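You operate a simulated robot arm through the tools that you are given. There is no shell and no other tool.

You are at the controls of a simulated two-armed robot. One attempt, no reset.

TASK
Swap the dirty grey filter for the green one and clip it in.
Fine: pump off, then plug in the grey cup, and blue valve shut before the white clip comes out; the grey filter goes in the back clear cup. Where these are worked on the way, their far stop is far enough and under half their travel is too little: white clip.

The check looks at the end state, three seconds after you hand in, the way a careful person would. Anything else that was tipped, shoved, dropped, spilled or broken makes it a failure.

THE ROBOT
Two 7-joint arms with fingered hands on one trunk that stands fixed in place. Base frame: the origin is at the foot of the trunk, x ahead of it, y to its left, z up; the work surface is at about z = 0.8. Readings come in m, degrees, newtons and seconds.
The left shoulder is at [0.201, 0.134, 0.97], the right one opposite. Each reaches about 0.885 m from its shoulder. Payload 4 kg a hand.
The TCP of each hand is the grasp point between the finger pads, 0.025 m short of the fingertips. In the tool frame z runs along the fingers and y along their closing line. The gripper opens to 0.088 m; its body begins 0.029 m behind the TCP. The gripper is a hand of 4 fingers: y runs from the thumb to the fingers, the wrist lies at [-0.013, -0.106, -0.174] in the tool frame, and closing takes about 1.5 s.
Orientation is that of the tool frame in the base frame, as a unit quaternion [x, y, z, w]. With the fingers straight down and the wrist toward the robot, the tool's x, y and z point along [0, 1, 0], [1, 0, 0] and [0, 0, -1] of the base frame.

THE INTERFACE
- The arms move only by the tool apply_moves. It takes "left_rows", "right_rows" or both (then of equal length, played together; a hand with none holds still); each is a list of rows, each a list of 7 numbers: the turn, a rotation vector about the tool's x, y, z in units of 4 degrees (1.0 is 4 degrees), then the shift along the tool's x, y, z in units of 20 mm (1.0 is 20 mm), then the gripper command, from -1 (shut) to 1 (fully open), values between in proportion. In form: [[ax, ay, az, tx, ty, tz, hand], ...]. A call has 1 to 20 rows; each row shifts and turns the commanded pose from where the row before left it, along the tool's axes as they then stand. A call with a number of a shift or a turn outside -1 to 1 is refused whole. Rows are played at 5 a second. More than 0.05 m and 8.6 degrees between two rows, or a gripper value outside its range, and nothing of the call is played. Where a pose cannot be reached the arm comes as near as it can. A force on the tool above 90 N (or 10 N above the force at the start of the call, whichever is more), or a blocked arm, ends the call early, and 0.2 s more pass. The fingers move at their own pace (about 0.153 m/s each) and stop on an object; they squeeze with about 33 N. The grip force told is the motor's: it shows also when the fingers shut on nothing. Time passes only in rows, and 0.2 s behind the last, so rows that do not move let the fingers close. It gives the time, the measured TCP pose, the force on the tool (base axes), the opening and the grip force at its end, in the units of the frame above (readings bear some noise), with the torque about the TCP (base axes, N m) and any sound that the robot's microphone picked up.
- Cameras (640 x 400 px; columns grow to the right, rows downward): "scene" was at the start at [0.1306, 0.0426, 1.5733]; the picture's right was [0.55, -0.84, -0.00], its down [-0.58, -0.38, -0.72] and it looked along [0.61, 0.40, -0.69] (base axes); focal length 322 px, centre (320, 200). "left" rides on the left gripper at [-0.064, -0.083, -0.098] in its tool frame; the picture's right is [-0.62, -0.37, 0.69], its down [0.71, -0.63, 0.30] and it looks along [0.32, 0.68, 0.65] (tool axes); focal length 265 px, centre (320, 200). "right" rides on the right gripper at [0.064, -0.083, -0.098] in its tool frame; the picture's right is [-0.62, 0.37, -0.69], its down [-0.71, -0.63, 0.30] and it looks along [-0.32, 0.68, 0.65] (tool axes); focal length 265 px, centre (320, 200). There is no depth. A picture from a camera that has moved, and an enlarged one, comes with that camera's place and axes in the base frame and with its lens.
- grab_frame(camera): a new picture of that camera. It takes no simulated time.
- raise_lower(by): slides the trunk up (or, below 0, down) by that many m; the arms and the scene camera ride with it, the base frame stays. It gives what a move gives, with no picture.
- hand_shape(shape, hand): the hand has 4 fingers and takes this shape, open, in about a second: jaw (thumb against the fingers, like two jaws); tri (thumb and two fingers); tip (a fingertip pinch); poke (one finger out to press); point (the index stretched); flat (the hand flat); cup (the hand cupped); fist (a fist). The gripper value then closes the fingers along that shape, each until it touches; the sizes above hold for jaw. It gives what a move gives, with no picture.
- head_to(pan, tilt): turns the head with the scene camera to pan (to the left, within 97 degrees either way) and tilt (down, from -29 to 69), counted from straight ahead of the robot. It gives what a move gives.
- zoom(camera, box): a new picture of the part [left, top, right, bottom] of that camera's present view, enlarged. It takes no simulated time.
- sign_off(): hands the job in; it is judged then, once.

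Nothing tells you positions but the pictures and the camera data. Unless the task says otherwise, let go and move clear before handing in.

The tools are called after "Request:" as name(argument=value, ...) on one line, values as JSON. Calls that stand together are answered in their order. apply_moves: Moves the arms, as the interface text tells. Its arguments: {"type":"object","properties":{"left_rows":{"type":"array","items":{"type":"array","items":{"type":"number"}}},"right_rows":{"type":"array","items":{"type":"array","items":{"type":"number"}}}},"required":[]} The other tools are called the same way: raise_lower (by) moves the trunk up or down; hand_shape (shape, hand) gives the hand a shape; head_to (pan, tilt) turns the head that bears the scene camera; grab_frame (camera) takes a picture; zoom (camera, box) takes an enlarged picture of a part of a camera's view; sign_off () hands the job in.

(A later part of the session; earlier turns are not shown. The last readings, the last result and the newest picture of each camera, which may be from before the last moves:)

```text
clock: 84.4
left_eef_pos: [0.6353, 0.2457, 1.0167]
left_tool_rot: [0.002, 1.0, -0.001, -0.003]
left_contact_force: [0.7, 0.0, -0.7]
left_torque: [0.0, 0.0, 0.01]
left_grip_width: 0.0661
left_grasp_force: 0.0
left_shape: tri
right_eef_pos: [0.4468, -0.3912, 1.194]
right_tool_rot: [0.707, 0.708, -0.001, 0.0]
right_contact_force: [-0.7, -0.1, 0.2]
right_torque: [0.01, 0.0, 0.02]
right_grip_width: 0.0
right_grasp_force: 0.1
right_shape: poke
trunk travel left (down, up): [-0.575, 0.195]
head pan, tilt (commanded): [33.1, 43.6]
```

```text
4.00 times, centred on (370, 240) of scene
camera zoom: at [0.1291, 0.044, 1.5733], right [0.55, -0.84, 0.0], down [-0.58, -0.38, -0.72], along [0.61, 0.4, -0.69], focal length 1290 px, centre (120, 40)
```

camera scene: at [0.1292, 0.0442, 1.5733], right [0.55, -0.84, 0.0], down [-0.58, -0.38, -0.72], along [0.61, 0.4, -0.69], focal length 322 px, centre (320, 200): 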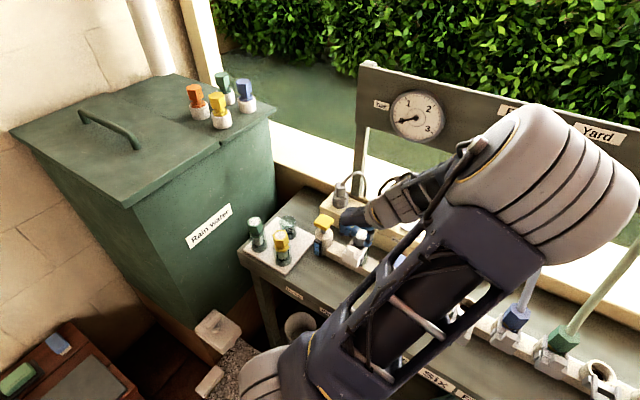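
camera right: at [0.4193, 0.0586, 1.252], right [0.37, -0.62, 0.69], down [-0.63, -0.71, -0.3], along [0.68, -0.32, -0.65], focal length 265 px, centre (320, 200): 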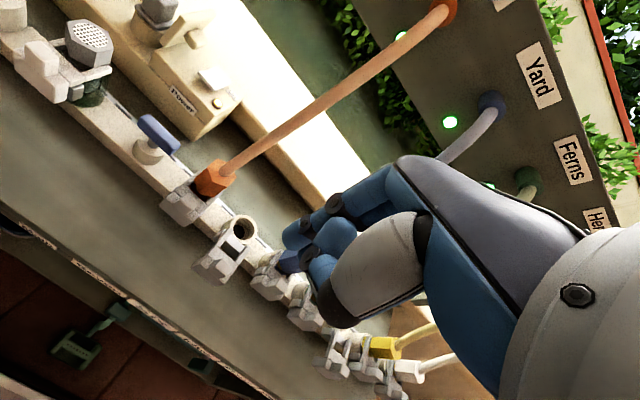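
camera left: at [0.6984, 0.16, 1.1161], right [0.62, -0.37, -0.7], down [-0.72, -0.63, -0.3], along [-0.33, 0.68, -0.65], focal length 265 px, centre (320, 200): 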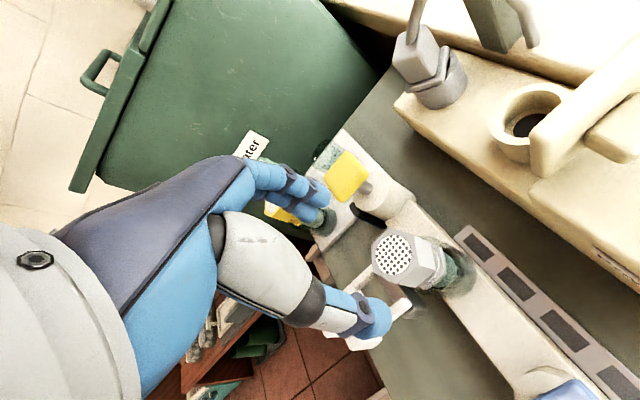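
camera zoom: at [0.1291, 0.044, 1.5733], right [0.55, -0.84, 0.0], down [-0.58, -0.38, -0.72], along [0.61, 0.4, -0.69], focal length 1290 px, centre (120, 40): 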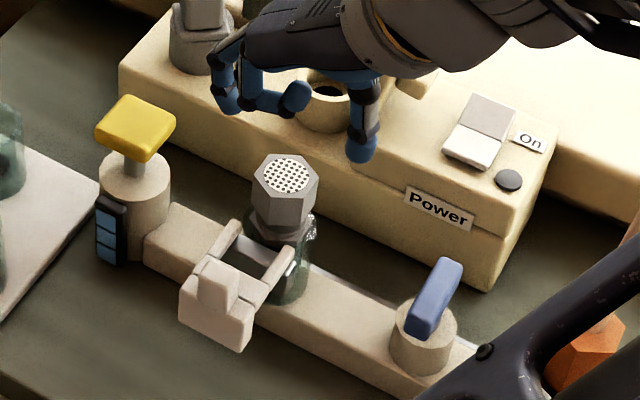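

Reconciling all views, the filter axis is about (0.639, 0.247) and the cap top about z 0.942. I'm shifting 4 mm and descending around the cap.

Request:
apply_moves(left_rows=[[0, 0, 0, -0.19, 0.06, 0.4, 0.4], [0, 0, 0, 0, 0, 0.9, 0.4], [0, 0, 0, 0, 0, 0.9, 0.4], [0, 0, 0, 0, 0, 0.9, 0.4]])

Request:
zoom(camera="left", box=[260, 150, 460, 330])

Request:
zoom(camera="scene", box=[310, 190, 430, 290])

```text
clock: 85.4
left_eef_pos: [0.637, 0.2471, 0.957]
left_tool_rot: [0.001, 1.0, 0.0, -0.002]
left_contact_force: [0.4, 0.2, 0.6]
left_torque: [0.03, -0.01, -0.01]
left_grip_width: 0.0623
left_grasp_force: 0.1
left_shape: tri
right_eef_pos: [0.4466, -0.3926, 1.1959]
right_tool_rot: [0.707, 0.707, 0.0, 0.0]
right_contact_force: [0.5, -0.3, -0.1]
right_torque: [0.05, 0.02, 0.02]
right_grip_width: 0.0
right_grasp_force: 0.0
right_shape: poke
trunk travel left (down, up): [-0.575, 0.195]
head pan, tilt (commanded): [33.1, 43.6]
```

```text
2.22 times, centred on (360, 240) of left
camera zoom: at [0.701, 0.1601, 1.0542], right [0.62, -0.37, -0.7], down [-0.72, -0.63, -0.3], along [-0.33, 0.68, -0.65], focal length 590 px, centre (231, 111)
```

zoom: 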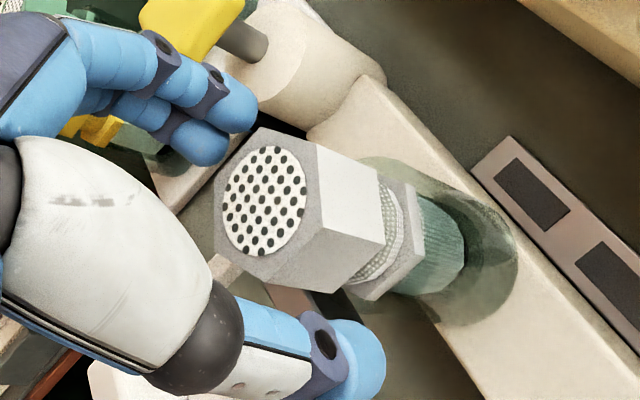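

```text
4.00 times, centred on (370, 240) of scene
camera zoom: at [0.1292, 0.044, 1.5733], right [0.55, -0.84, 0.0], down [-0.58, -0.38, -0.72], along [0.61, 0.4, -0.69], focal length 1290 px, centre (120, 40)
```

zoom: 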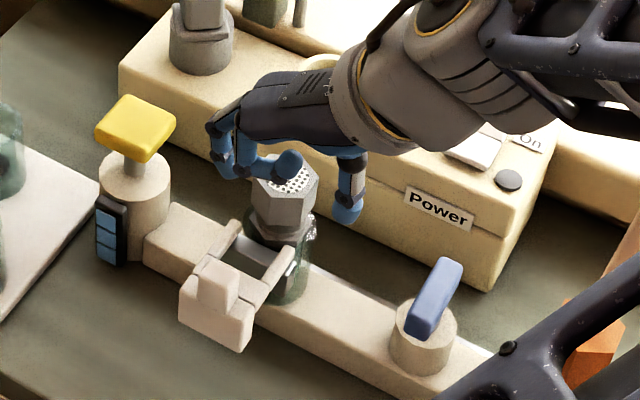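

Request:
apply_moves(left_rows=[[0, 0, 0, -0.1, 0.06, 0.45, 0.4], [0, 0, 0, 0, 0, 0.45, 0.4], [0, 0, 0, 0, 0, 0.4, 0.4]])

Request:
zoom(camera="left", box=[260, 150, 460, 330])

Request:
zoom(camera="scene", box=[310, 190, 430, 290])

```text
clock: 86.2
left_eef_pos: [0.6388, 0.2475, 0.9297]
left_tool_rot: [0.001, 1.0, -0.001, -0.003]
left_contact_force: [0.0, 0.0, -0.3]
left_torque: [-0.04, -0.01, 0.01]
left_grip_width: 0.0616
left_grasp_force: 0.0
left_shape: tri
right_eef_pos: [0.4464, -0.3912, 1.1941]
right_tool_rot: [0.707, 0.707, 0.0, 0.0]
right_contact_force: [-1.1, -0.4, 0.0]
right_torque: [-0.03, 0.01, 0.06]
right_grip_width: 0.0
right_grasp_force: 0.0
right_shape: poke
trunk travel left (down, up): [-0.575, 0.195]
head pan, tilt (commanded): [33.1, 43.6]
```

```text
2.22 times, centred on (360, 240) of left
camera zoom: at [0.703, 0.1612, 1.0279], right [0.62, -0.37, -0.7], down [-0.72, -0.63, -0.3], along [-0.33, 0.68, -0.65], focal length 590 px, centre (231, 111)
```

zoom: 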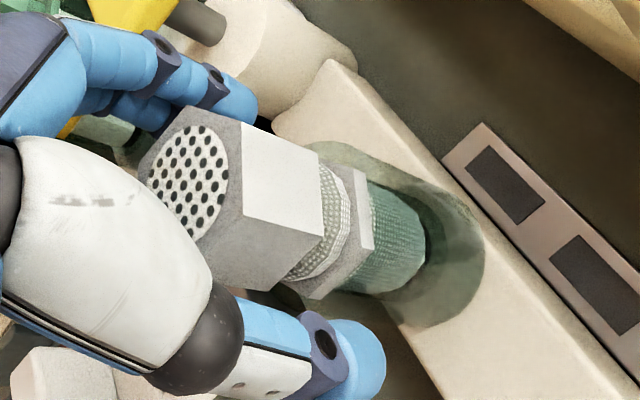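

```text
4.00 times, centred on (370, 240) of scene
camera zoom: at [0.1292, 0.044, 1.5733], right [0.55, -0.84, 0.0], down [-0.58, -0.38, -0.72], along [0.61, 0.4, -0.69], focal length 1290 px, centre (120, 40)
```

zoom: 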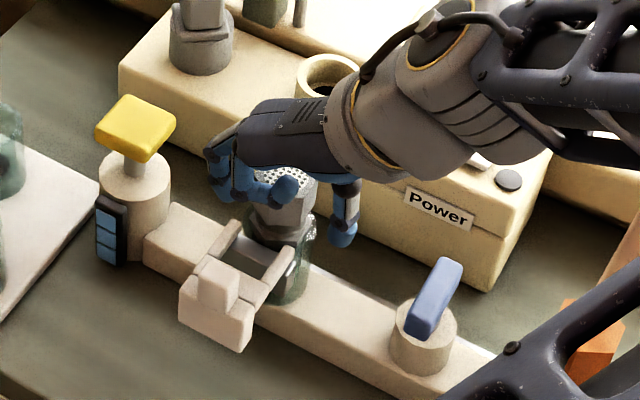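

The cap sits centred between thumb and fingers. I'm closing the grip.

Request:
apply_moves(left_rows=[[0, 0, 0, 0, 0, 0, 0.1], [0, 0, 0, 0, 0, 0, -0.1], [0, 0, 0, 0, 0, 0, -0.4], [0, 0, 0, 0, 0, 0, -1], [0, 0, 0, 0, 0, 0, -1], [0, 0, 0, 0, 0, 0, -1], [0, 0, 0, 0, 0, 0, -1]])

Request:
zoom(camera="left", box=[260, 150, 460, 330])

```text
clock: 87.8
left_eef_pos: [0.6378, 0.2481, 0.9292]
left_tool_rot: [0.001, 1.0, 0.0, -0.002]
left_contact_force: [-0.4, 1.5, 0.2]
left_torque: [0.07, 0.05, 0.03]
left_grip_width: 0.0266
left_grasp_force: 32.9
left_shape: tri
right_eef_pos: [0.4479, -0.3911, 1.1941]
right_tool_rot: [0.707, 0.707, -0.001, 0.0]
right_contact_force: [0.4, 0.3, 0.5]
right_torque: [-0.02, 0.0, 0.01]
right_grip_width: 0.0
right_grasp_force: 0.0
right_shape: poke
trunk travel left (down, up): [-0.575, 0.195]
head pan, tilt (commanded): [33.1, 43.6]
```

```text
2.22 times, centred on (360, 240) of left
camera zoom: at [0.703, 0.1613, 1.0281], right [0.62, -0.37, -0.7], down [-0.72, -0.63, -0.3], along [-0.33, 0.68, -0.65], focal length 590 px, centre (231, 111)
```

zoom: 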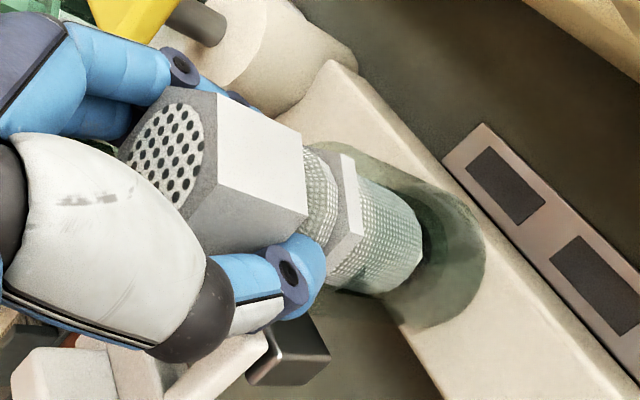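

The grip closed to 27 mm, which means the tips went under the cap onto the neck. I'd rather hold the cap's flats, so I'm reopening, rising 13 mm and closing again.

Request:
apply_moves(left_rows=[[0, 0, 0, 0, 0, 0, -0.3], [0, 0, 0, 0, 0, 0, 0.1], [0, 0, 0, 0, 0, 0, 0.3], [0, 0, 0, 0, 0, 0, 0.3], [0, 0, 0, 0, 0, -0.35, 0.3], [0, 0, 0, 0, 0, -0.3, 0.3]])

Request:
zoom(camera="left", box=[260, 150, 460, 330])

Request:
zoom(camera="scene", box=[310, 190, 430, 290])

```text
clock: 89.2
left_eef_pos: [0.639, 0.247, 0.9443]
left_tool_rot: [0.0, 1.0, -0.001, -0.002]
left_contact_force: [0.5, 0.2, 0.3]
left_torque: [0.02, -0.02, 0.02]
left_grip_width: 0.0568
left_grasp_force: 0.1
left_shape: tri
right_eef_pos: [0.4476, -0.3913, 1.195]
right_tool_rot: [0.708, 0.707, 0.0, 0.0]
right_contact_force: [0.0, -0.1, -0.4]
right_torque: [0.01, -0.03, 0.02]
right_grip_width: 0.0001
right_grasp_force: 0.2
right_shape: poke
trunk travel left (down, up): [-0.575, 0.195]
head pan, tilt (commanded): [33.1, 43.6]
```

```text
2.22 times, centred on (360, 240) of left
camera zoom: at [0.7033, 0.1612, 1.0415], right [0.62, -0.37, -0.7], down [-0.72, -0.63, -0.3], along [-0.33, 0.68, -0.65], focal length 590 px, centre (231, 111)
```

zoom: 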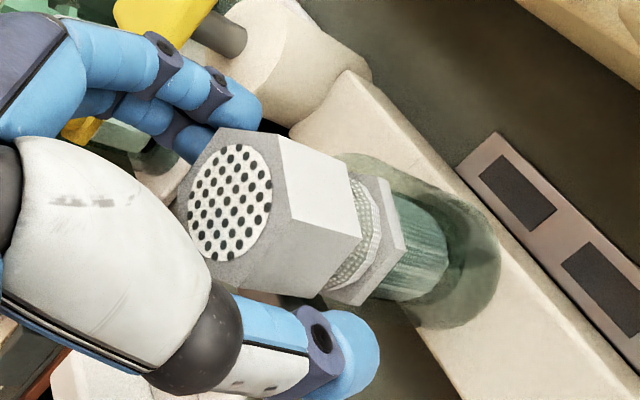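

```text
4.00 times, centred on (370, 240) of scene
camera zoom: at [0.1293, 0.044, 1.5732], right [0.55, -0.84, 0.0], down [-0.58, -0.38, -0.72], along [0.61, 0.4, -0.69], focal length 1290 px, centre (120, 40)
```

zoom: 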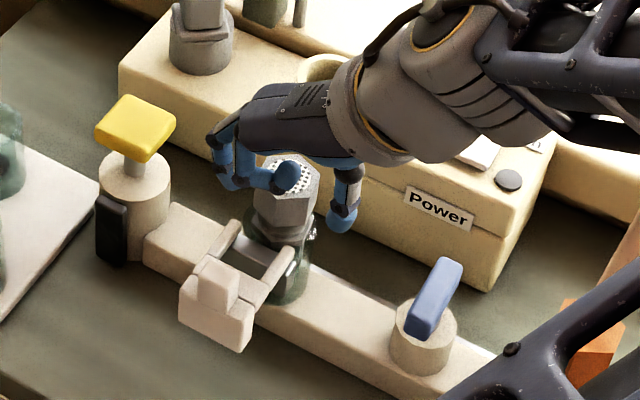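

Now closing on the cap itself.

Request:
apply_moves(left_rows=[[0, 0, 0, 0, 0, 0, 0.1], [0, 0, 0, 0, 0, 0, -0.1], [0, 0, 0, 0, 0, 0, -0.4], [0, 0, 0, 0, 0, 0, -1], [0, 0, 0, 0, 0, 0, -1], [0, 0, 0, 0, 0, 0, -1], [0, 0, 0, 0, 0, 0, -1]])

Request:
zoom(camera="left", box=[260, 150, 460, 330])

```text
clock: 90.8
left_eef_pos: [0.6388, 0.2473, 0.9441]
left_tool_rot: [0.001, 1.0, 0.0, -0.003]
left_contact_force: [-0.7, 0.4, 0.5]
left_torque: [0.0, -0.06, 0.01]
left_grip_width: 0.0291
left_grasp_force: 33.2
left_shape: tri
right_eef_pos: [0.4473, -0.3911, 1.1951]
right_tool_rot: [0.707, 0.707, 0.0, 0.001]
right_contact_force: [-0.4, -0.1, 0.1]
right_torque: [0.01, -0.01, 0.0]
right_grip_width: 0.0
right_grasp_force: 0.1
right_shape: poke
trunk travel left (down, up): [-0.575, 0.195]
head pan, tilt (commanded): [33.1, 43.6]
```

```text
2.22 times, centred on (360, 240) of left
camera zoom: at [0.7033, 0.1614, 1.0414], right [0.62, -0.37, -0.7], down [-0.72, -0.63, -0.3], along [-0.33, 0.68, -0.65], focal length 590 px, centre (231, 111)
```

zoom: 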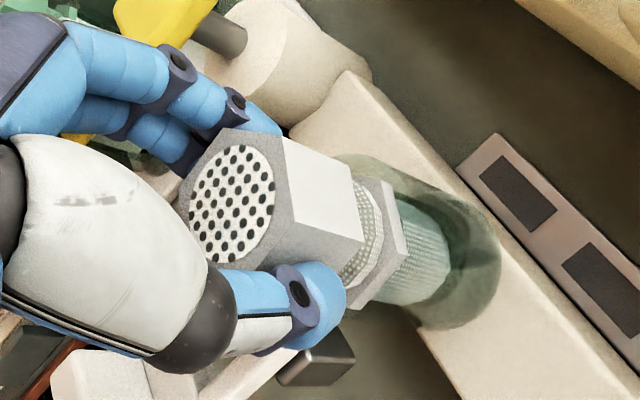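

It's holding at 29 mm on the cap flats with 33 N. I'm lifting the grey filter straight up.

Request:
apply_moves(left_rows=[[0, 0, 0, 0, 0, -0.25, -1], [0, 0, 0, 0, 0, -0.4, -1], [0, 0, 0, 0, 0, -0.5, -1], [0, 0, 0, 0, 0, -0.5, -1]])

Request:
zoom(camera="left", box=[260, 150, 460, 330])

Request:
zoom(camera="scene", box=[310, 190, 430, 290])

```text
clock: 91.8
left_eef_pos: [0.6379, 0.2466, 0.9765]
left_tool_rot: [0.001, 1.0, -0.001, -0.002]
left_contact_force: [-0.1, -0.8, -0.6]
left_torque: [0.0, 0.01, 0.0]
left_grip_width: 0.0291
left_grasp_force: 32.9
left_shape: tri
right_eef_pos: [0.4471, -0.3911, 1.1952]
right_tool_rot: [0.707, 0.707, -0.001, 0.0]
right_contact_force: [0.4, 0.1, 0.8]
right_torque: [0.0, 0.03, 0.01]
right_grip_width: 0.0
right_grasp_force: 0.1
right_shape: poke
trunk travel left (down, up): [-0.575, 0.195]
head pan, tilt (commanded): [33.1, 43.6]
```

```text
2.22 times, centred on (360, 240) of left
camera zoom: at [0.7028, 0.1611, 1.0746], right [0.62, -0.37, -0.7], down [-0.72, -0.63, -0.3], along [-0.33, 0.68, -0.65], focal length 590 px, centre (231, 111)
```

zoom: 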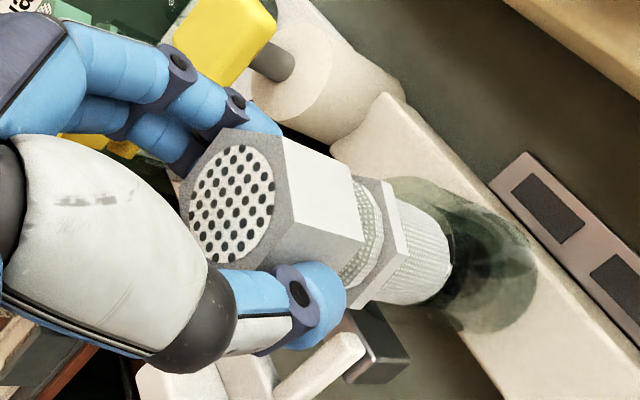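

```text
4.00 times, centred on (370, 240) of scene
camera zoom: at [0.1294, 0.044, 1.5732], right [0.55, -0.84, 0.0], down [-0.58, -0.38, -0.72], along [0.61, 0.4, -0.69], focal length 1290 px, centre (120, 40)
```

zoom: 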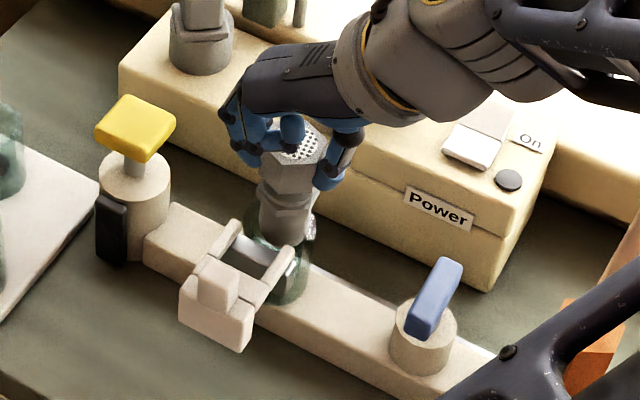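

The grey body is sliding out of the clear housing cleanly. I'm lifting well clear, then re-measuring the tray cups.

Request:
apply_moves(left_rows=[[0, 0, 0, 0, 0, -0.7, -1], [0, 0, 0, 0, 0, -0.8, -1], [0, 0, 0, 0, 0, -0.8, -1], [0, 0, 0, 0, 0, -0.8, -1], [0, 0, 0, 0, 0, -0.8, -1], [0, 0, 0, 0, 0, -0.8, -1]])

Request:
grab_frame(camera="left")

Request:
zoom(camera="scene", box=[230, 190, 350, 290])

Request:
zoom(camera="scene", box=[310, 150, 430, 290])

```text
clock: 93.2
left_eef_pos: [0.64, 0.2469, 1.0692]
left_tool_rot: [0.001, 1.0, 0.001, -0.003]
left_contact_force: [0.0, -0.2, -1.2]
left_torque: [-0.02, 0.01, 0.03]
left_grip_width: 0.0291
left_grasp_force: 32.8
left_shape: tri
right_eef_pos: [0.4463, -0.3921, 1.1949]
right_tool_rot: [0.707, 0.707, 0.0, 0.0]
right_contact_force: [0.4, 0.4, -0.2]
right_torque: [0.01, -0.01, 0.0]
right_grip_width: 0.0
right_grasp_force: 0.0
right_shape: poke
trunk travel left (down, up): [-0.575, 0.195]
head pan, tilt (commanded): [33.1, 43.6]
```

```text
taken
camera left: at [0.7038, 0.1609, 1.1678], right [0.62, -0.37, -0.7], down [-0.72, -0.63, -0.3], along [-0.33, 0.68, -0.65], focal length 265 px, centre (320, 200)
```

left: 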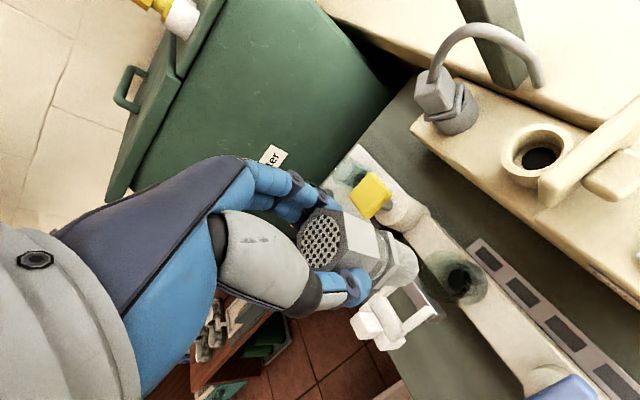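

```text
4.00 times, centred on (290, 240) of scene
camera zoom: at [0.1294, 0.044, 1.5732], right [0.55, -0.84, 0.0], down [-0.58, -0.38, -0.72], along [0.61, 0.4, -0.69], focal length 1290 px, centre (440, 40)
```

zoom: 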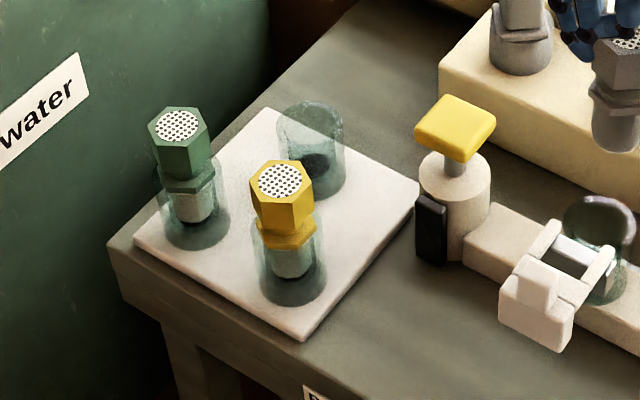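

```text
2.86 times, centred on (370, 220) of scene
camera zoom: at [0.1294, 0.044, 1.5732], right [0.55, -0.84, 0.0], down [-0.58, -0.38, -0.72], along [0.61, 0.4, -0.69], focal length 921 px, centre (177, 143)
```

zoom: 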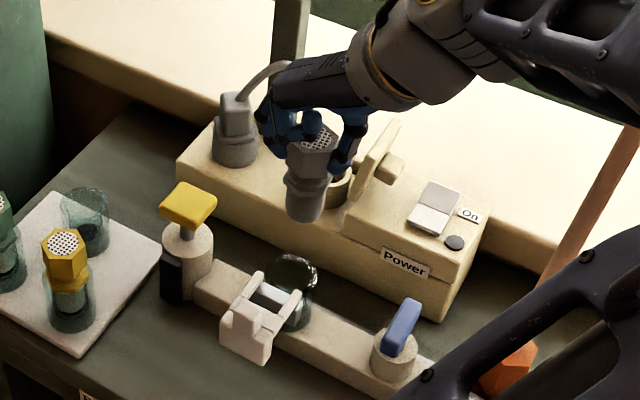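

The filter hangs vertically, about 87 mm long, and the back cup's axis is at about (0.624, 0.483). I'm carrying it over there at this height, clear of the yellow handle.

Request:
apply_moves(left_rows=[[0, 0, 0, 0.067, 0.9, 0, -1], [0, 0, 0, 0.067, 0.9, 0, -1], [0, 0, 0, 0.067, 0.9, 0, -1], [0, 0, 0, 0.067, 0.9, 0, -1], [0, 0, 0, 0.067, 0.9, 0, -1], [0, 0, 0, 0.067, 0.9, 0, -1], [0, 0, 0, 0.067, 0.9, 0, -1], [0, 0, 0, 0.067, 0.9, 0, -1], [0, 0, 0, 0.067, 0.9, 0, -1], [0, 0, 0, 0.067, 0.9, 0, -1]])

Request:
grab_frame(camera="left")

Request:
grab_frame(camera="scene")

Request:
zoom(camera="scene", box=[230, 150, 370, 290])

```text
clock: 95.4
left_eef_pos: [0.6271, 0.4273, 1.0696]
left_tool_rot: [0.0, 1.0, -0.001, -0.002]
left_contact_force: [0.1, 0.0, -0.6]
left_torque: [-0.01, -0.01, -0.02]
left_grip_width: 0.0293
left_grasp_force: 33.3
left_shape: tri
right_eef_pos: [0.4458, -0.3928, 1.195]
right_tool_rot: [0.707, 0.707, 0.0, 0.0]
right_contact_force: [-0.2, 0.2, -0.4]
right_torque: [0.01, 0.0, 0.01]
right_grip_width: 0.0
right_grasp_force: 0.0
right_shape: poke
trunk travel left (down, up): [-0.575, 0.195]
head pan, tilt (commanded): [33.1, 43.6]
```

```text
taken
camera left: at [0.691, 0.3414, 1.168], right [0.62, -0.37, -0.69], down [-0.72, -0.63, -0.3], along [-0.33, 0.68, -0.65], focal length 265 px, centre (320, 200)
```

left: 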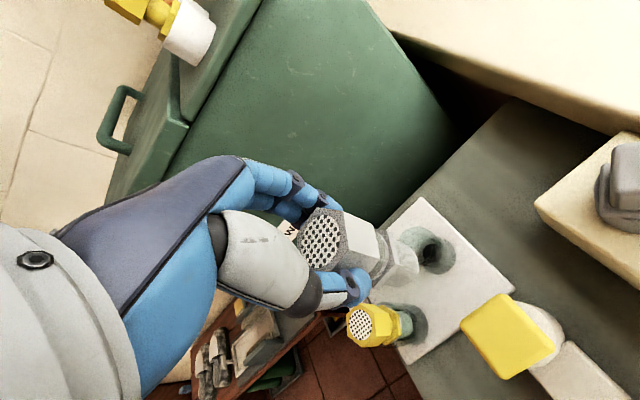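

```text
taken
camera scene: at [0.1293, 0.0438, 1.5733], right [0.55, -0.84, 0.0], down [-0.58, -0.38, -0.72], along [0.61, 0.4, -0.69], focal length 322 px, centre (320, 200)
```

scene: 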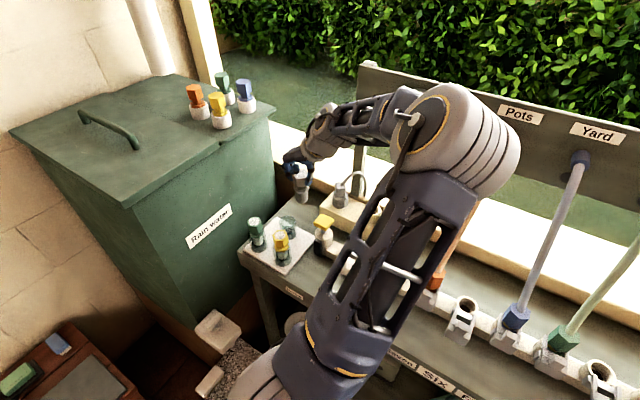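

```text
2.86 times, centred on (300, 220) of scene
camera zoom: at [0.1293, 0.0438, 1.5733], right [0.55, -0.84, 0.0], down [-0.58, -0.38, -0.72], along [0.61, 0.4, -0.69], focal length 921 px, centre (377, 143)
```

zoom: 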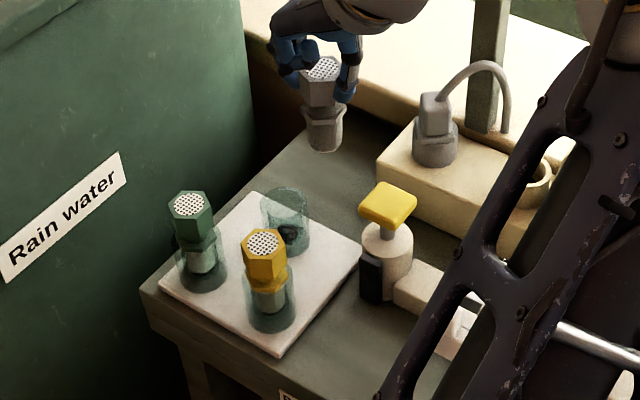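

Request:
zoom(camera="left", box=[340, 190, 500, 360])

Request:
zoom(camera="scene", box=[280, 205, 330, 255])

```text
2.35 times, centred on (420, 275) of left
camera zoom: at [0.691, 0.3414, 1.168], right [0.62, -0.37, -0.69], down [-0.72, -0.63, -0.3], along [-0.33, 0.68, -0.65], focal length 624 px, centre (85, 24)
```

zoom: 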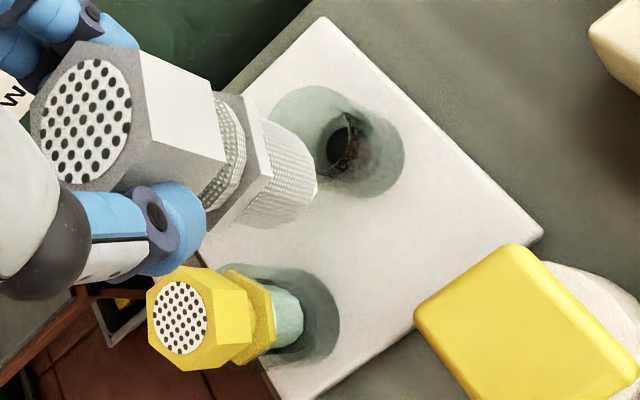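

```text
8.00 times, centred on (305, 230) of scene
camera zoom: at [0.1293, 0.0438, 1.5733], right [0.55, -0.84, 0.0], down [-0.58, -0.38, -0.72], along [0.61, 0.4, -0.69], focal length 2580 px, centre (440, -40)
```

zoom: 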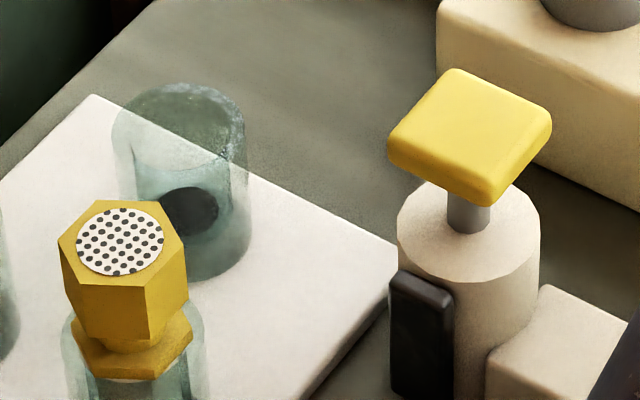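

Combining both views, the back cup's axis is (0.620, 0.479), floor about z 0.823 and rim about 0.869, so the filter should rest with its top near 0.910. I'm moving over it.

Request:
apply_moves(left_rows=[[0, 0, 0, 0.157, 0.858, 0, -1], [0, 0, 0, 0.157, 0.858, 0, -1], [0, 0, 0, 0.157, 0.858, 0, -1]])

Request:
grab_frame(camera="left")

Request:
zoom(camera="left", box=[300, 180, 460, 330])

Request:
zoom(camera="scene", box=[240, 160, 340, 260])

```text
clock: 96.2
left_eef_pos: [0.616, 0.4783, 1.0703]
left_tool_rot: [0.001, 1.0, -0.002, -0.002]
left_contact_force: [-0.4, 0.1, -0.7]
left_torque: [-0.01, -0.01, 0.03]
left_grip_width: 0.0293
left_grasp_force: 32.6
left_shape: tri
right_eef_pos: [0.4475, -0.3906, 1.1946]
right_tool_rot: [0.707, 0.707, 0.0, 0.0]
right_contact_force: [-0.4, -0.2, -0.3]
right_torque: [0.03, -0.01, -0.01]
right_grip_width: 0.0002
right_grasp_force: 0.0
right_shape: poke
trunk travel left (down, up): [-0.575, 0.195]
head pan, tilt (commanded): [33.1, 43.6]
```

```text
taken
camera left: at [0.6818, 0.3928, 1.1681], right [0.62, -0.37, -0.7], down [-0.72, -0.63, -0.3], along [-0.33, 0.68, -0.65], focal length 265 px, centre (320, 200)
```

left: 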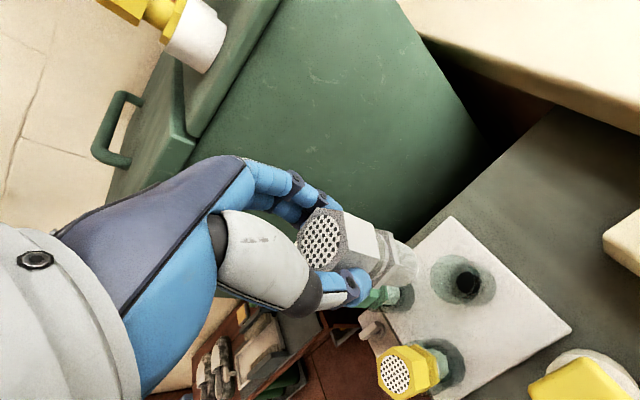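

```text
2.67 times, centred on (380, 255) of left
camera zoom: at [0.6818, 0.3928, 1.1681], right [0.62, -0.37, -0.7], down [-0.72, -0.63, -0.3], along [-0.33, 0.68, -0.65], focal length 708 px, centre (160, 53)
```

zoom: 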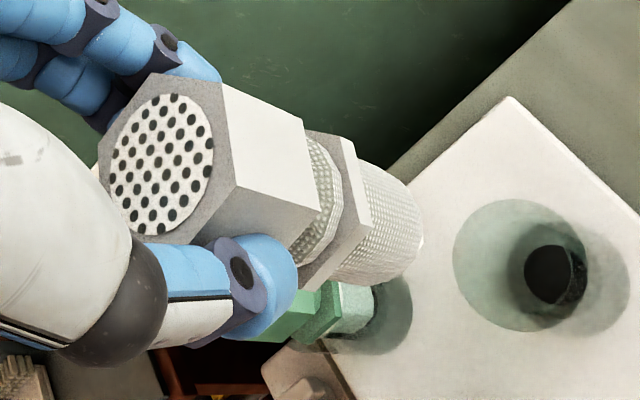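

```text
4.00 times, centred on (290, 210) of scene
camera zoom: at [0.1293, 0.0438, 1.5733], right [0.55, -0.84, 0.0], down [-0.58, -0.38, -0.72], along [0.61, 0.4, -0.69], focal length 1290 px, centre (440, 160)
```

zoom: 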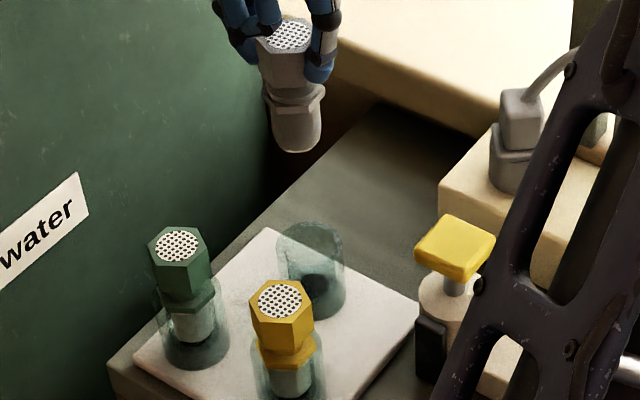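

In both views the vertical line through the filter runs through the cup's centre, so it's aligned within about 2 mm. I'm lowering to just above the rim.

Request:
apply_moves(left_rows=[[0, 0, 0, -0.06, 0.02, 0.8, -1], [0, 0, 0, 0, 0, 0.9, -1], [0, 0, 0, 0, 0, 0.9, -1], [0, 0, 0, 0, 0, 0.9, -1], [0, 0, 0, 0, 0, 0.9, -1], [0, 0, 0, 0, 0, 0.3, -1]])

Request:
zoom(camera="left", box=[280, 160, 440, 310])

Request:
zoom(camera="scene", box=[260, 190, 340, 260])

```text
clock: 97.6
left_eef_pos: [0.6195, 0.4797, 0.975]
left_tool_rot: [0.001, 1.0, 0.0, -0.001]
left_contact_force: [-0.6, 0.5, 0.0]
left_torque: [0.01, 0.02, 0.03]
left_grip_width: 0.029
left_grasp_force: 33.1
left_shape: tri
right_eef_pos: [0.4478, -0.3915, 1.1945]
right_tool_rot: [0.707, 0.707, 0.0, 0.0]
right_contact_force: [-0.4, 0.1, -0.3]
right_torque: [0.01, 0.01, 0.0]
right_grip_width: 0.0
right_grasp_force: 0.0
right_shape: poke
trunk travel left (down, up): [-0.575, 0.195]
head pan, tilt (commanded): [33.1, 43.6]
```

```text
2.67 times, centred on (360, 235) of left
camera zoom: at [0.6828, 0.3938, 1.0742], right [0.62, -0.37, -0.69], down [-0.72, -0.63, -0.3], along [-0.33, 0.68, -0.65], focal length 708 px, centre (213, 107)
```

zoom: 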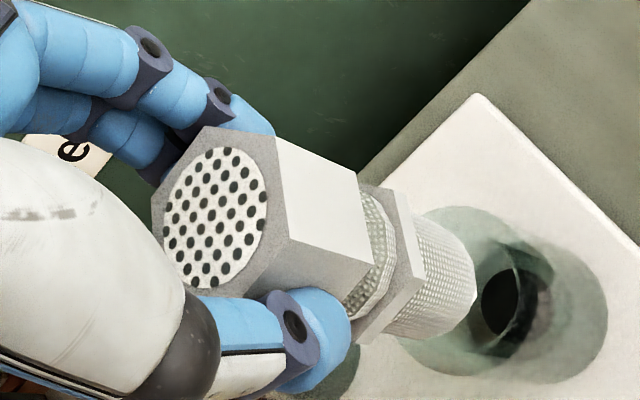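

```text
5.71 times, centred on (300, 225) of scene
camera zoom: at [0.1292, 0.044, 1.5733], right [0.55, -0.84, 0.0], down [-0.58, -0.38, -0.72], along [0.61, 0.4, -0.69], focal length 1843 px, centre (434, 57)
```

zoom: 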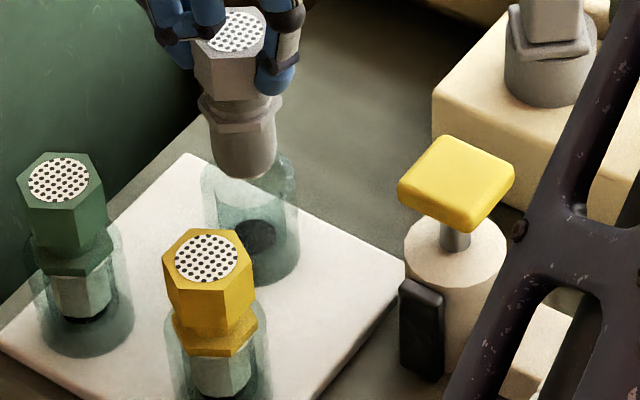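

Request:
apply_moves(left_rows=[[0, 0, 0, 0.07, 0.13, 0.2, -1], [0, 0, 0, 0, 0, 0.4, -1], [0, 0, 0, 0, 0, 0.4, -1], [0, 0, 0, 0, 0, 0.4, -1]])

Request:
zoom(camera="left", box=[280, 160, 440, 310])

Request:
zoom(camera="scene", box=[260, 190, 340, 260])

```text
clock: 98.6
left_eef_pos: [0.6173, 0.4805, 0.9471]
left_tool_rot: [0.002, 1.0, 0.0, -0.003]
left_contact_force: [0.4, -0.5, -0.6]
left_torque: [0.01, -0.01, -0.02]
left_grip_width: 0.0291
left_grasp_force: 33.2
left_shape: tri
right_eef_pos: [0.4476, -0.3923, 1.194]
right_tool_rot: [0.707, 0.707, 0.001, -0.001]
right_contact_force: [-0.4, 0.0, 0.2]
right_torque: [0.02, 0.0, -0.02]
right_grip_width: 0.0
right_grasp_force: 0.0
right_shape: poke
trunk travel left (down, up): [-0.575, 0.195]
head pan, tilt (commanded): [33.1, 43.6]
```

```text
2.67 times, centred on (360, 235) of left
camera zoom: at [0.681, 0.3959, 1.0456], right [0.62, -0.37, -0.7], down [-0.72, -0.63, -0.3], along [-0.33, 0.68, -0.65], focal length 708 px, centre (213, 107)
```

zoom: 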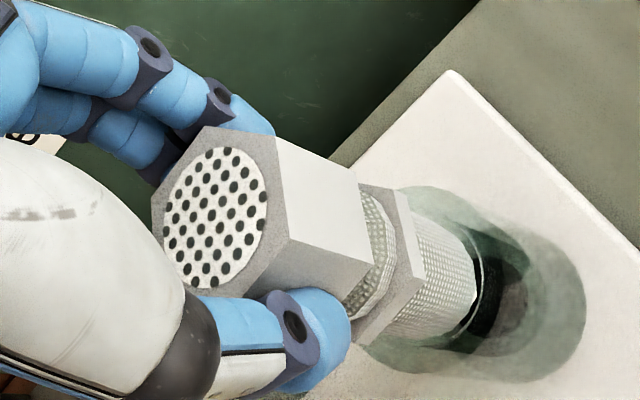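

```text
5.71 times, centred on (300, 225) of scene
camera zoom: at [0.1293, 0.044, 1.5733], right [0.55, -0.84, 0.0], down [-0.58, -0.38, -0.72], along [0.61, 0.4, -0.69], focal length 1843 px, centre (434, 57)
```

zoom: 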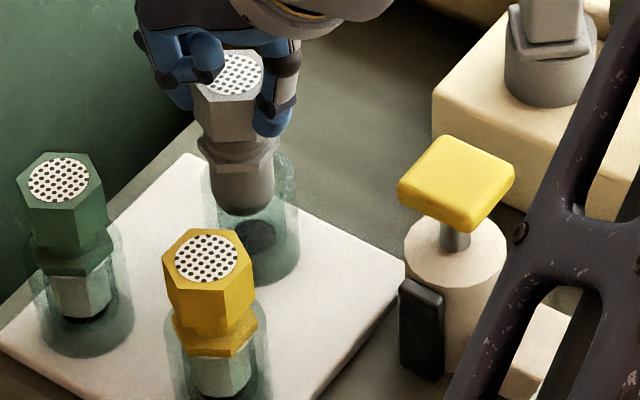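

The body is entering the cup, centred. I'm continuing down gently until it rests.

Request:
apply_moves(left_rows=[[0, 0, 0, 0, 0, 0.3, -1], [0, 0, 0, 0, 0, 0.3, -1], [0, 0, 0, 0, 0, 0.3, -1], [0, 0, 0, 0, 0, 0.3, -1]])

Request:
zoom(camera="left", box=[280, 160, 440, 310])

Request:
zoom(camera="scene", box=[260, 190, 340, 260])

```text
clock: 99.6
left_eef_pos: [0.6175, 0.4815, 0.923]
left_tool_rot: [0.0, 1.0, -0.001, -0.003]
left_contact_force: [0.0, 0.9, -0.3]
left_torque: [-0.01, -0.03, 0.0]
left_grip_width: 0.029
left_grasp_force: 33.2
left_shape: tri
right_eef_pos: [0.4475, -0.3908, 1.1955]
right_tool_rot: [0.707, 0.707, 0.0, 0.001]
right_contact_force: [-0.4, 0.4, -0.2]
right_torque: [0.01, -0.03, -0.02]
right_grip_width: 0.0
right_grasp_force: 0.1
right_shape: poke
trunk travel left (down, up): [-0.575, 0.195]
head pan, tilt (commanded): [33.1, 43.6]
```

```text
2.67 times, centred on (360, 235) of left
camera zoom: at [0.6808, 0.3958, 1.0214], right [0.62, -0.37, -0.7], down [-0.72, -0.63, -0.3], along [-0.33, 0.68, -0.65], focal length 708 px, centre (213, 107)
```

zoom: 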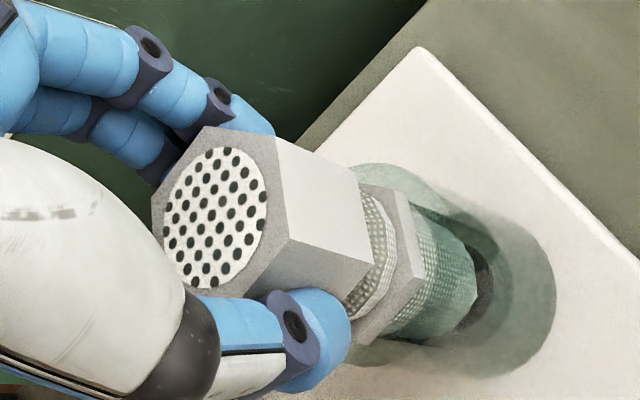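

```text
5.71 times, centred on (300, 225) of scene
camera zoom: at [0.1293, 0.044, 1.5733], right [0.55, -0.84, 0.0], down [-0.58, -0.38, -0.72], along [0.61, 0.4, -0.69], focal length 1843 px, centre (434, 57)
```

zoom: 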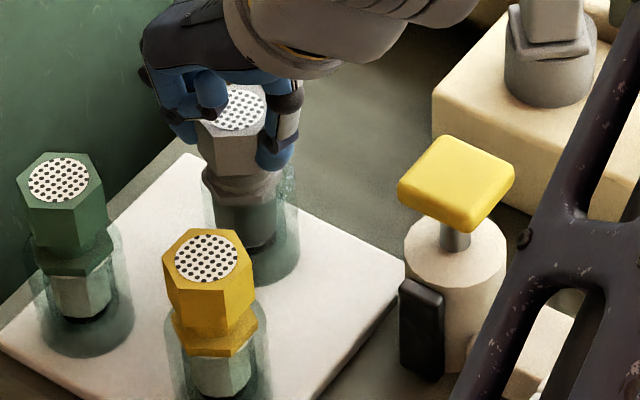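

Request:
apply_moves(left_rows=[[0, 0, 0, 0, 0, 0.2, -1], [0, 0, 0, 0, 0, 0.2, -1], [0, 0, 0, 0, 0, 0.15, -1]])

Request:
zoom(camera="scene", box=[260, 190, 340, 260])

```text
clock: 100.4
left_eef_pos: [0.6166, 0.4829, 0.9184]
left_tool_rot: [0.001, 1.0, 0.003, 0.002]
left_contact_force: [-4.7, -3.8, 52.0]
left_torque: [-0.19, 0.07, 0.12]
left_grip_width: 0.0336
left_grasp_force: 33.1
left_shape: tri
right_eef_pos: [0.4458, -0.3916, 1.1959]
right_tool_rot: [0.707, 0.707, 0.0, 0.0]
right_contact_force: [-0.1, 0.5, -0.3]
right_torque: [0.0, 0.02, 0.0]
right_grip_width: 0.0
right_grasp_force: 0.1
right_shape: poke
trunk travel left (down, up): [-0.575, 0.195]
head pan, tilt (commanded): [33.1, 43.6]
```

```text
5.71 times, centred on (300, 225) of scene
camera zoom: at [0.1279, 0.0429, 1.5742], right [0.55, -0.84, 0.0], down [-0.58, -0.38, -0.72], along [0.61, 0.4, -0.69], focal length 1843 px, centre (434, 57)
```

zoom: 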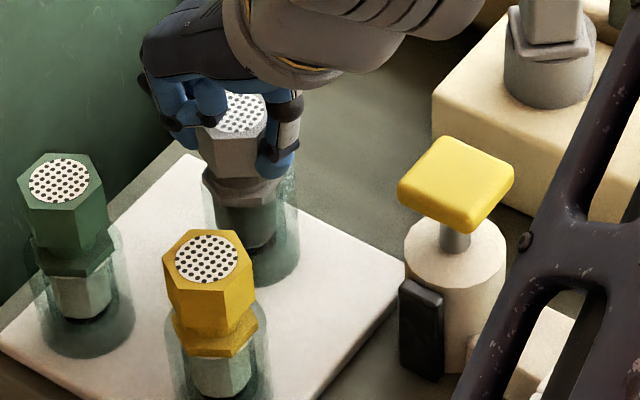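

It's resting on the cup floor. I'm relieving the downward load and then opening.

Request:
apply_moves(left_rows=[[0, 0, 0, 0, 0, -0.35, -1], [0, 0, 0, 0, 0, 0, -1]])

Request:
apply_moves(left_rows=[[0, 0, 0, 0, 0, 0, -0.3], [0, 0, 0, 0, 0, 0, -0.1], [0, 0, 0, 0, 0, 0, 0.1], [0, 0, 0, 0, 0, 0, 0.25], [0, 0, 0, 0, 0, 0, 0.25]])

Request:
zoom(camera="left", box=[280, 160, 440, 310])

Request:
zoom(camera="scene", box=[260, 190, 340, 260])

```text
clock: 101.0
left_eef_pos: [0.6161, 0.4818, 0.9197]
left_tool_rot: [0.001, 1.0, 0.0, -0.002]
left_contact_force: [4.6, 4.9, 21.3]
left_torque: [0.19, -0.06, 0.02]
left_grip_width: 0.0325
left_grasp_force: 32.9
left_shape: tri
right_eef_pos: [0.4467, -0.3913, 1.1947]
right_tool_rot: [0.707, 0.707, 0.0, 0.001]
right_contact_force: [-0.1, 0.5, -0.1]
right_torque: [0.01, 0.01, 0.0]
right_grip_width: 0.0
right_grasp_force: 0.0
right_shape: poke
trunk travel left (down, up): [-0.575, 0.195]
head pan, tilt (commanded): [33.1, 43.6]
```

```text
clock: 102.2
left_eef_pos: [0.6163, 0.4815, 0.9193]
left_tool_rot: [0.001, 1.0, -0.001, -0.003]
left_contact_force: [0.1, 0.4, -0.3]
left_torque: [0.02, 0.01, 0.02]
left_grip_width: 0.0544
left_grasp_force: 0.1
left_shape: tri
right_eef_pos: [0.4484, -0.3904, 1.1935]
right_tool_rot: [0.707, 0.707, -0.001, 0.0]
right_contact_force: [0.2, -0.2, -0.1]
right_torque: [0.03, -0.01, -0.01]
right_grip_width: 0.0
right_grasp_force: 0.0
right_shape: poke
trunk travel left (down, up): [-0.575, 0.195]
head pan, tilt (commanded): [33.1, 43.6]
```

```text
2.67 times, centred on (360, 235) of left
camera zoom: at [0.6804, 0.3957, 1.0176], right [0.62, -0.37, -0.7], down [-0.72, -0.63, -0.3], along [-0.33, 0.68, -0.65], focal length 708 px, centre (213, 107)
```

zoom: 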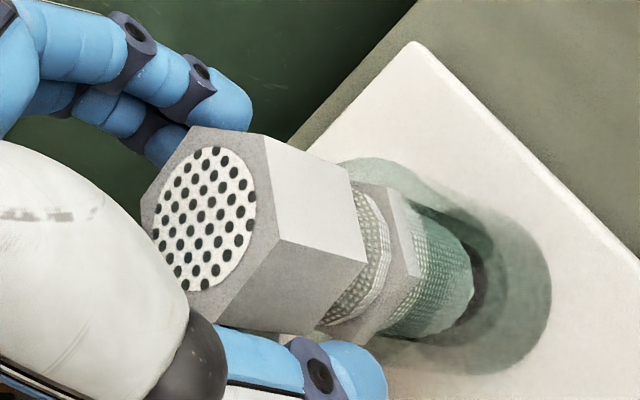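

```text
5.71 times, centred on (300, 225) of scene
camera zoom: at [0.1293, 0.044, 1.5732], right [0.55, -0.84, 0.0], down [-0.58, -0.38, -0.72], along [0.61, 0.4, -0.69], focal length 1843 px, centre (434, 57)
```

zoom: 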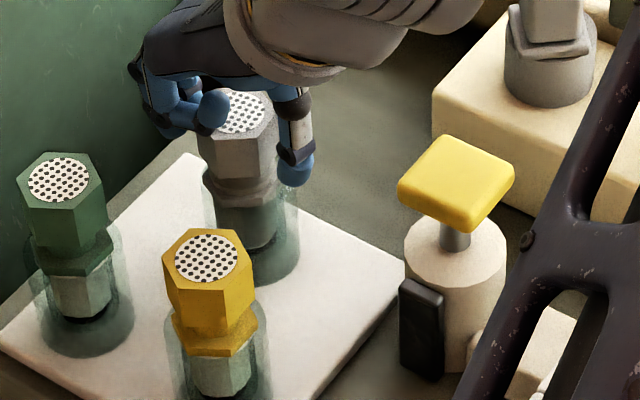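

Released, and it stands upright in the back cup. I'm rising straight up.

Request:
apply_moves(left_rows=[[0, 0, 0, 0, 0, -0.5, 0.25], [0, 0, 0, 0, 0, -0.9, 0.25], [0, 0, 0, 0, 0, -0.9, 0.25], [0, 0, 0, 0, 0, -0.9, 0.25], [0, 0, 0, 0, 0, -0.9, 0.25], [0, 0, 0, 0, 0, -0.9, 0.25]])

Request:
grab_frame(camera="left")

Request:
zoom(camera="scene", box=[230, 190, 350, 290])

Request:
grab_frame(camera="scene")

```text
clock: 103.6
left_eef_pos: [0.6174, 0.4828, 1.0195]
left_tool_rot: [0.001, 1.0, -0.001, -0.003]
left_contact_force: [-0.6, 0.2, 0.3]
left_torque: [0.0, -0.03, -0.02]
left_grip_width: 0.0546
left_grasp_force: 0.1
left_shape: tri
right_eef_pos: [0.4474, -0.3908, 1.1957]
right_tool_rot: [0.707, 0.707, 0.0, 0.001]
right_contact_force: [0.4, -0.3, -0.3]
right_torque: [0.02, 0.01, -0.01]
right_grip_width: 0.0
right_grasp_force: 0.1
right_shape: poke
trunk travel left (down, up): [-0.575, 0.195]
head pan, tilt (commanded): [33.1, 43.6]
```

```text
taken
camera left: at [0.681, 0.3964, 1.1178], right [0.62, -0.37, -0.7], down [-0.72, -0.63, -0.3], along [-0.33, 0.68, -0.65], focal length 265 px, centre (320, 200)
```

left: 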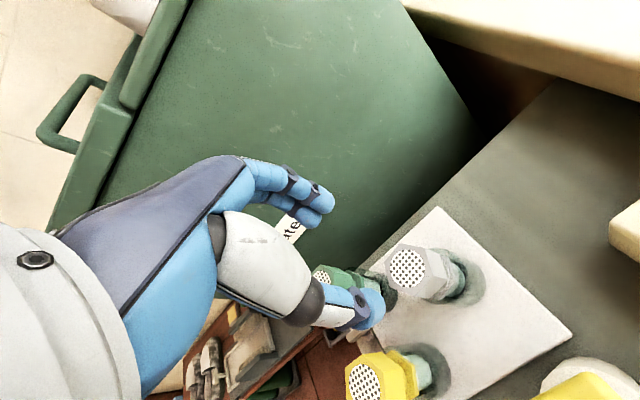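

```text
4.00 times, centred on (290, 240) of scene
camera zoom: at [0.1294, 0.0441, 1.5732], right [0.55, -0.84, 0.0], down [-0.58, -0.38, -0.72], along [0.61, 0.4, -0.69], focal length 1290 px, centre (440, 40)
```

zoom: 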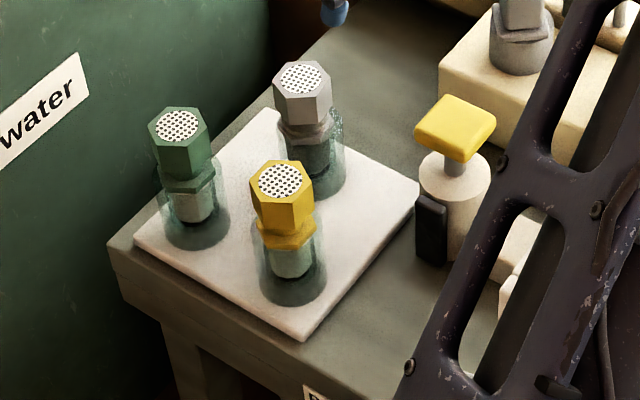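

```text
taken
camera scene: at [0.1294, 0.0441, 1.5732], right [0.55, -0.84, 0.0], down [-0.58, -0.38, -0.72], along [0.61, 0.4, -0.69], focal length 322 px, centre (320, 200)
```

scene: 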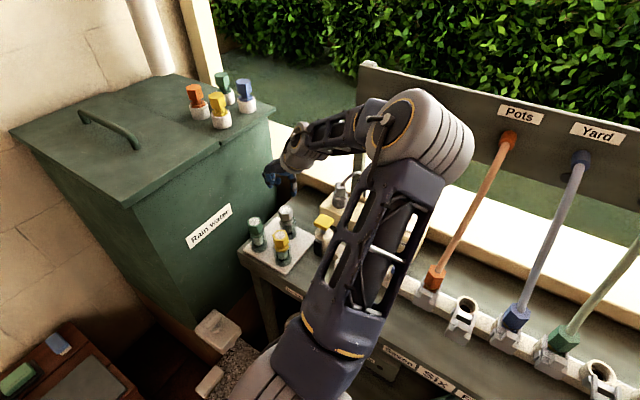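

Grey is parked in the back cup. From the same geometry, the green filter's axis is about (0.5345, 0.522) with its top near z 0.92, and the tank wall at y 0.635 leaves room. I'm moving over the green filter.

Request:
apply_moves(left_rows=[[0, 0, 0, 0.83, 0.392, 0, 0.25], [0, 0, 0, 0.83, 0.392, 0, 0.25], [0, 0, 0, 0.83, 0.392, 0, 0.25], [0, 0, 0, 0.83, 0.392, 0, 0.25], [0, 0, 0, 0.83, 0.392, 0, 0.25]])

Request:
grab_frame(camera="left")

Request:
zoom(camera="left", box=[280, 160, 440, 310])

Request:
zoom(camera="scene", box=[220, 170, 340, 270])

```text
clock: 104.8
left_eef_pos: [0.5352, 0.522, 1.0189]
left_tool_rot: [0.001, 1.0, 0.0, -0.002]
left_contact_force: [-0.4, 0.1, -0.6]
left_torque: [0.01, 0.02, -0.02]
left_grip_width: 0.0549
left_grasp_force: 0.1
left_shape: tri
right_eef_pos: [0.4482, -0.3926, 1.1949]
right_tool_rot: [0.707, 0.708, 0.0, 0.0]
right_contact_force: [0.7, 0.1, -0.2]
right_torque: [-0.02, 0.01, -0.03]
right_grip_width: 0.0
right_grasp_force: 0.1
right_shape: poke
trunk travel left (down, up): [-0.575, 0.195]
head pan, tilt (commanded): [33.1, 43.6]
```

```text
taken
camera left: at [0.5985, 0.4352, 1.1175], right [0.62, -0.37, -0.7], down [-0.72, -0.63, -0.3], along [-0.33, 0.68, -0.65], focal length 265 px, centre (320, 200)
```

left: 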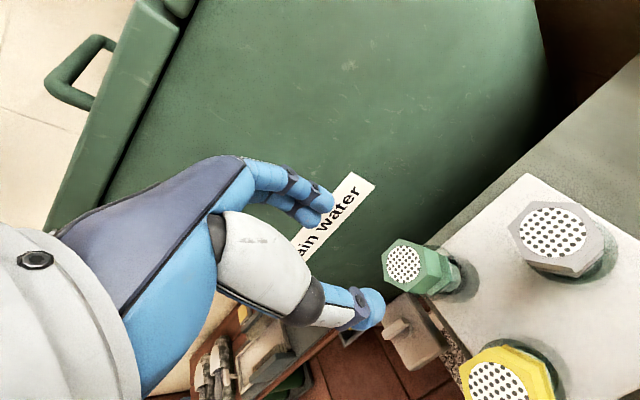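

```text
2.67 times, centred on (360, 235) of left
camera zoom: at [0.5985, 0.4352, 1.1175], right [0.62, -0.37, -0.7], down [-0.72, -0.63, -0.3], along [-0.33, 0.68, -0.65], focal length 708 px, centre (213, 107)
```

zoom: 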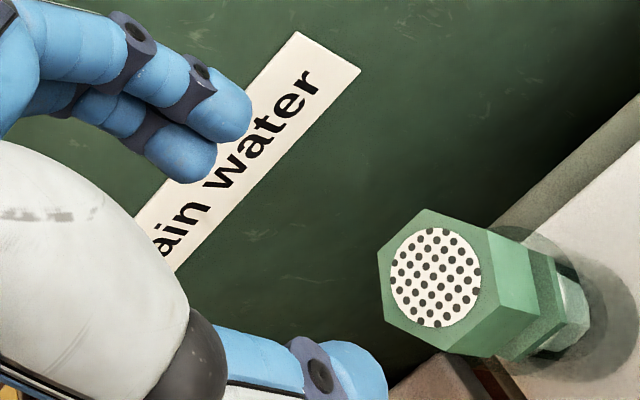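

```text
4.00 times, centred on (280, 220) of scene
camera zoom: at [0.1294, 0.0439, 1.5733], right [0.55, -0.84, 0.0], down [-0.58, -0.38, -0.72], along [0.61, 0.4, -0.69], focal length 1290 px, centre (480, 120)
```

zoom: 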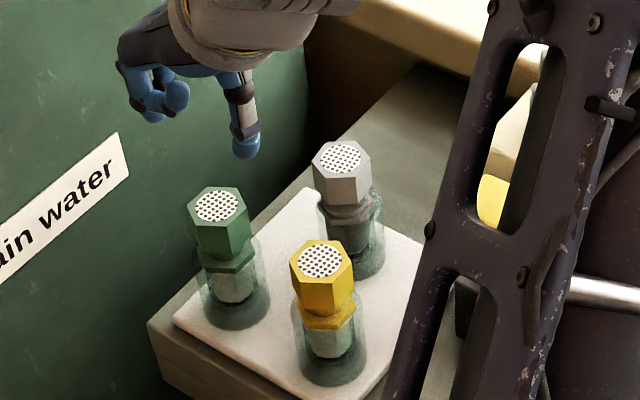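

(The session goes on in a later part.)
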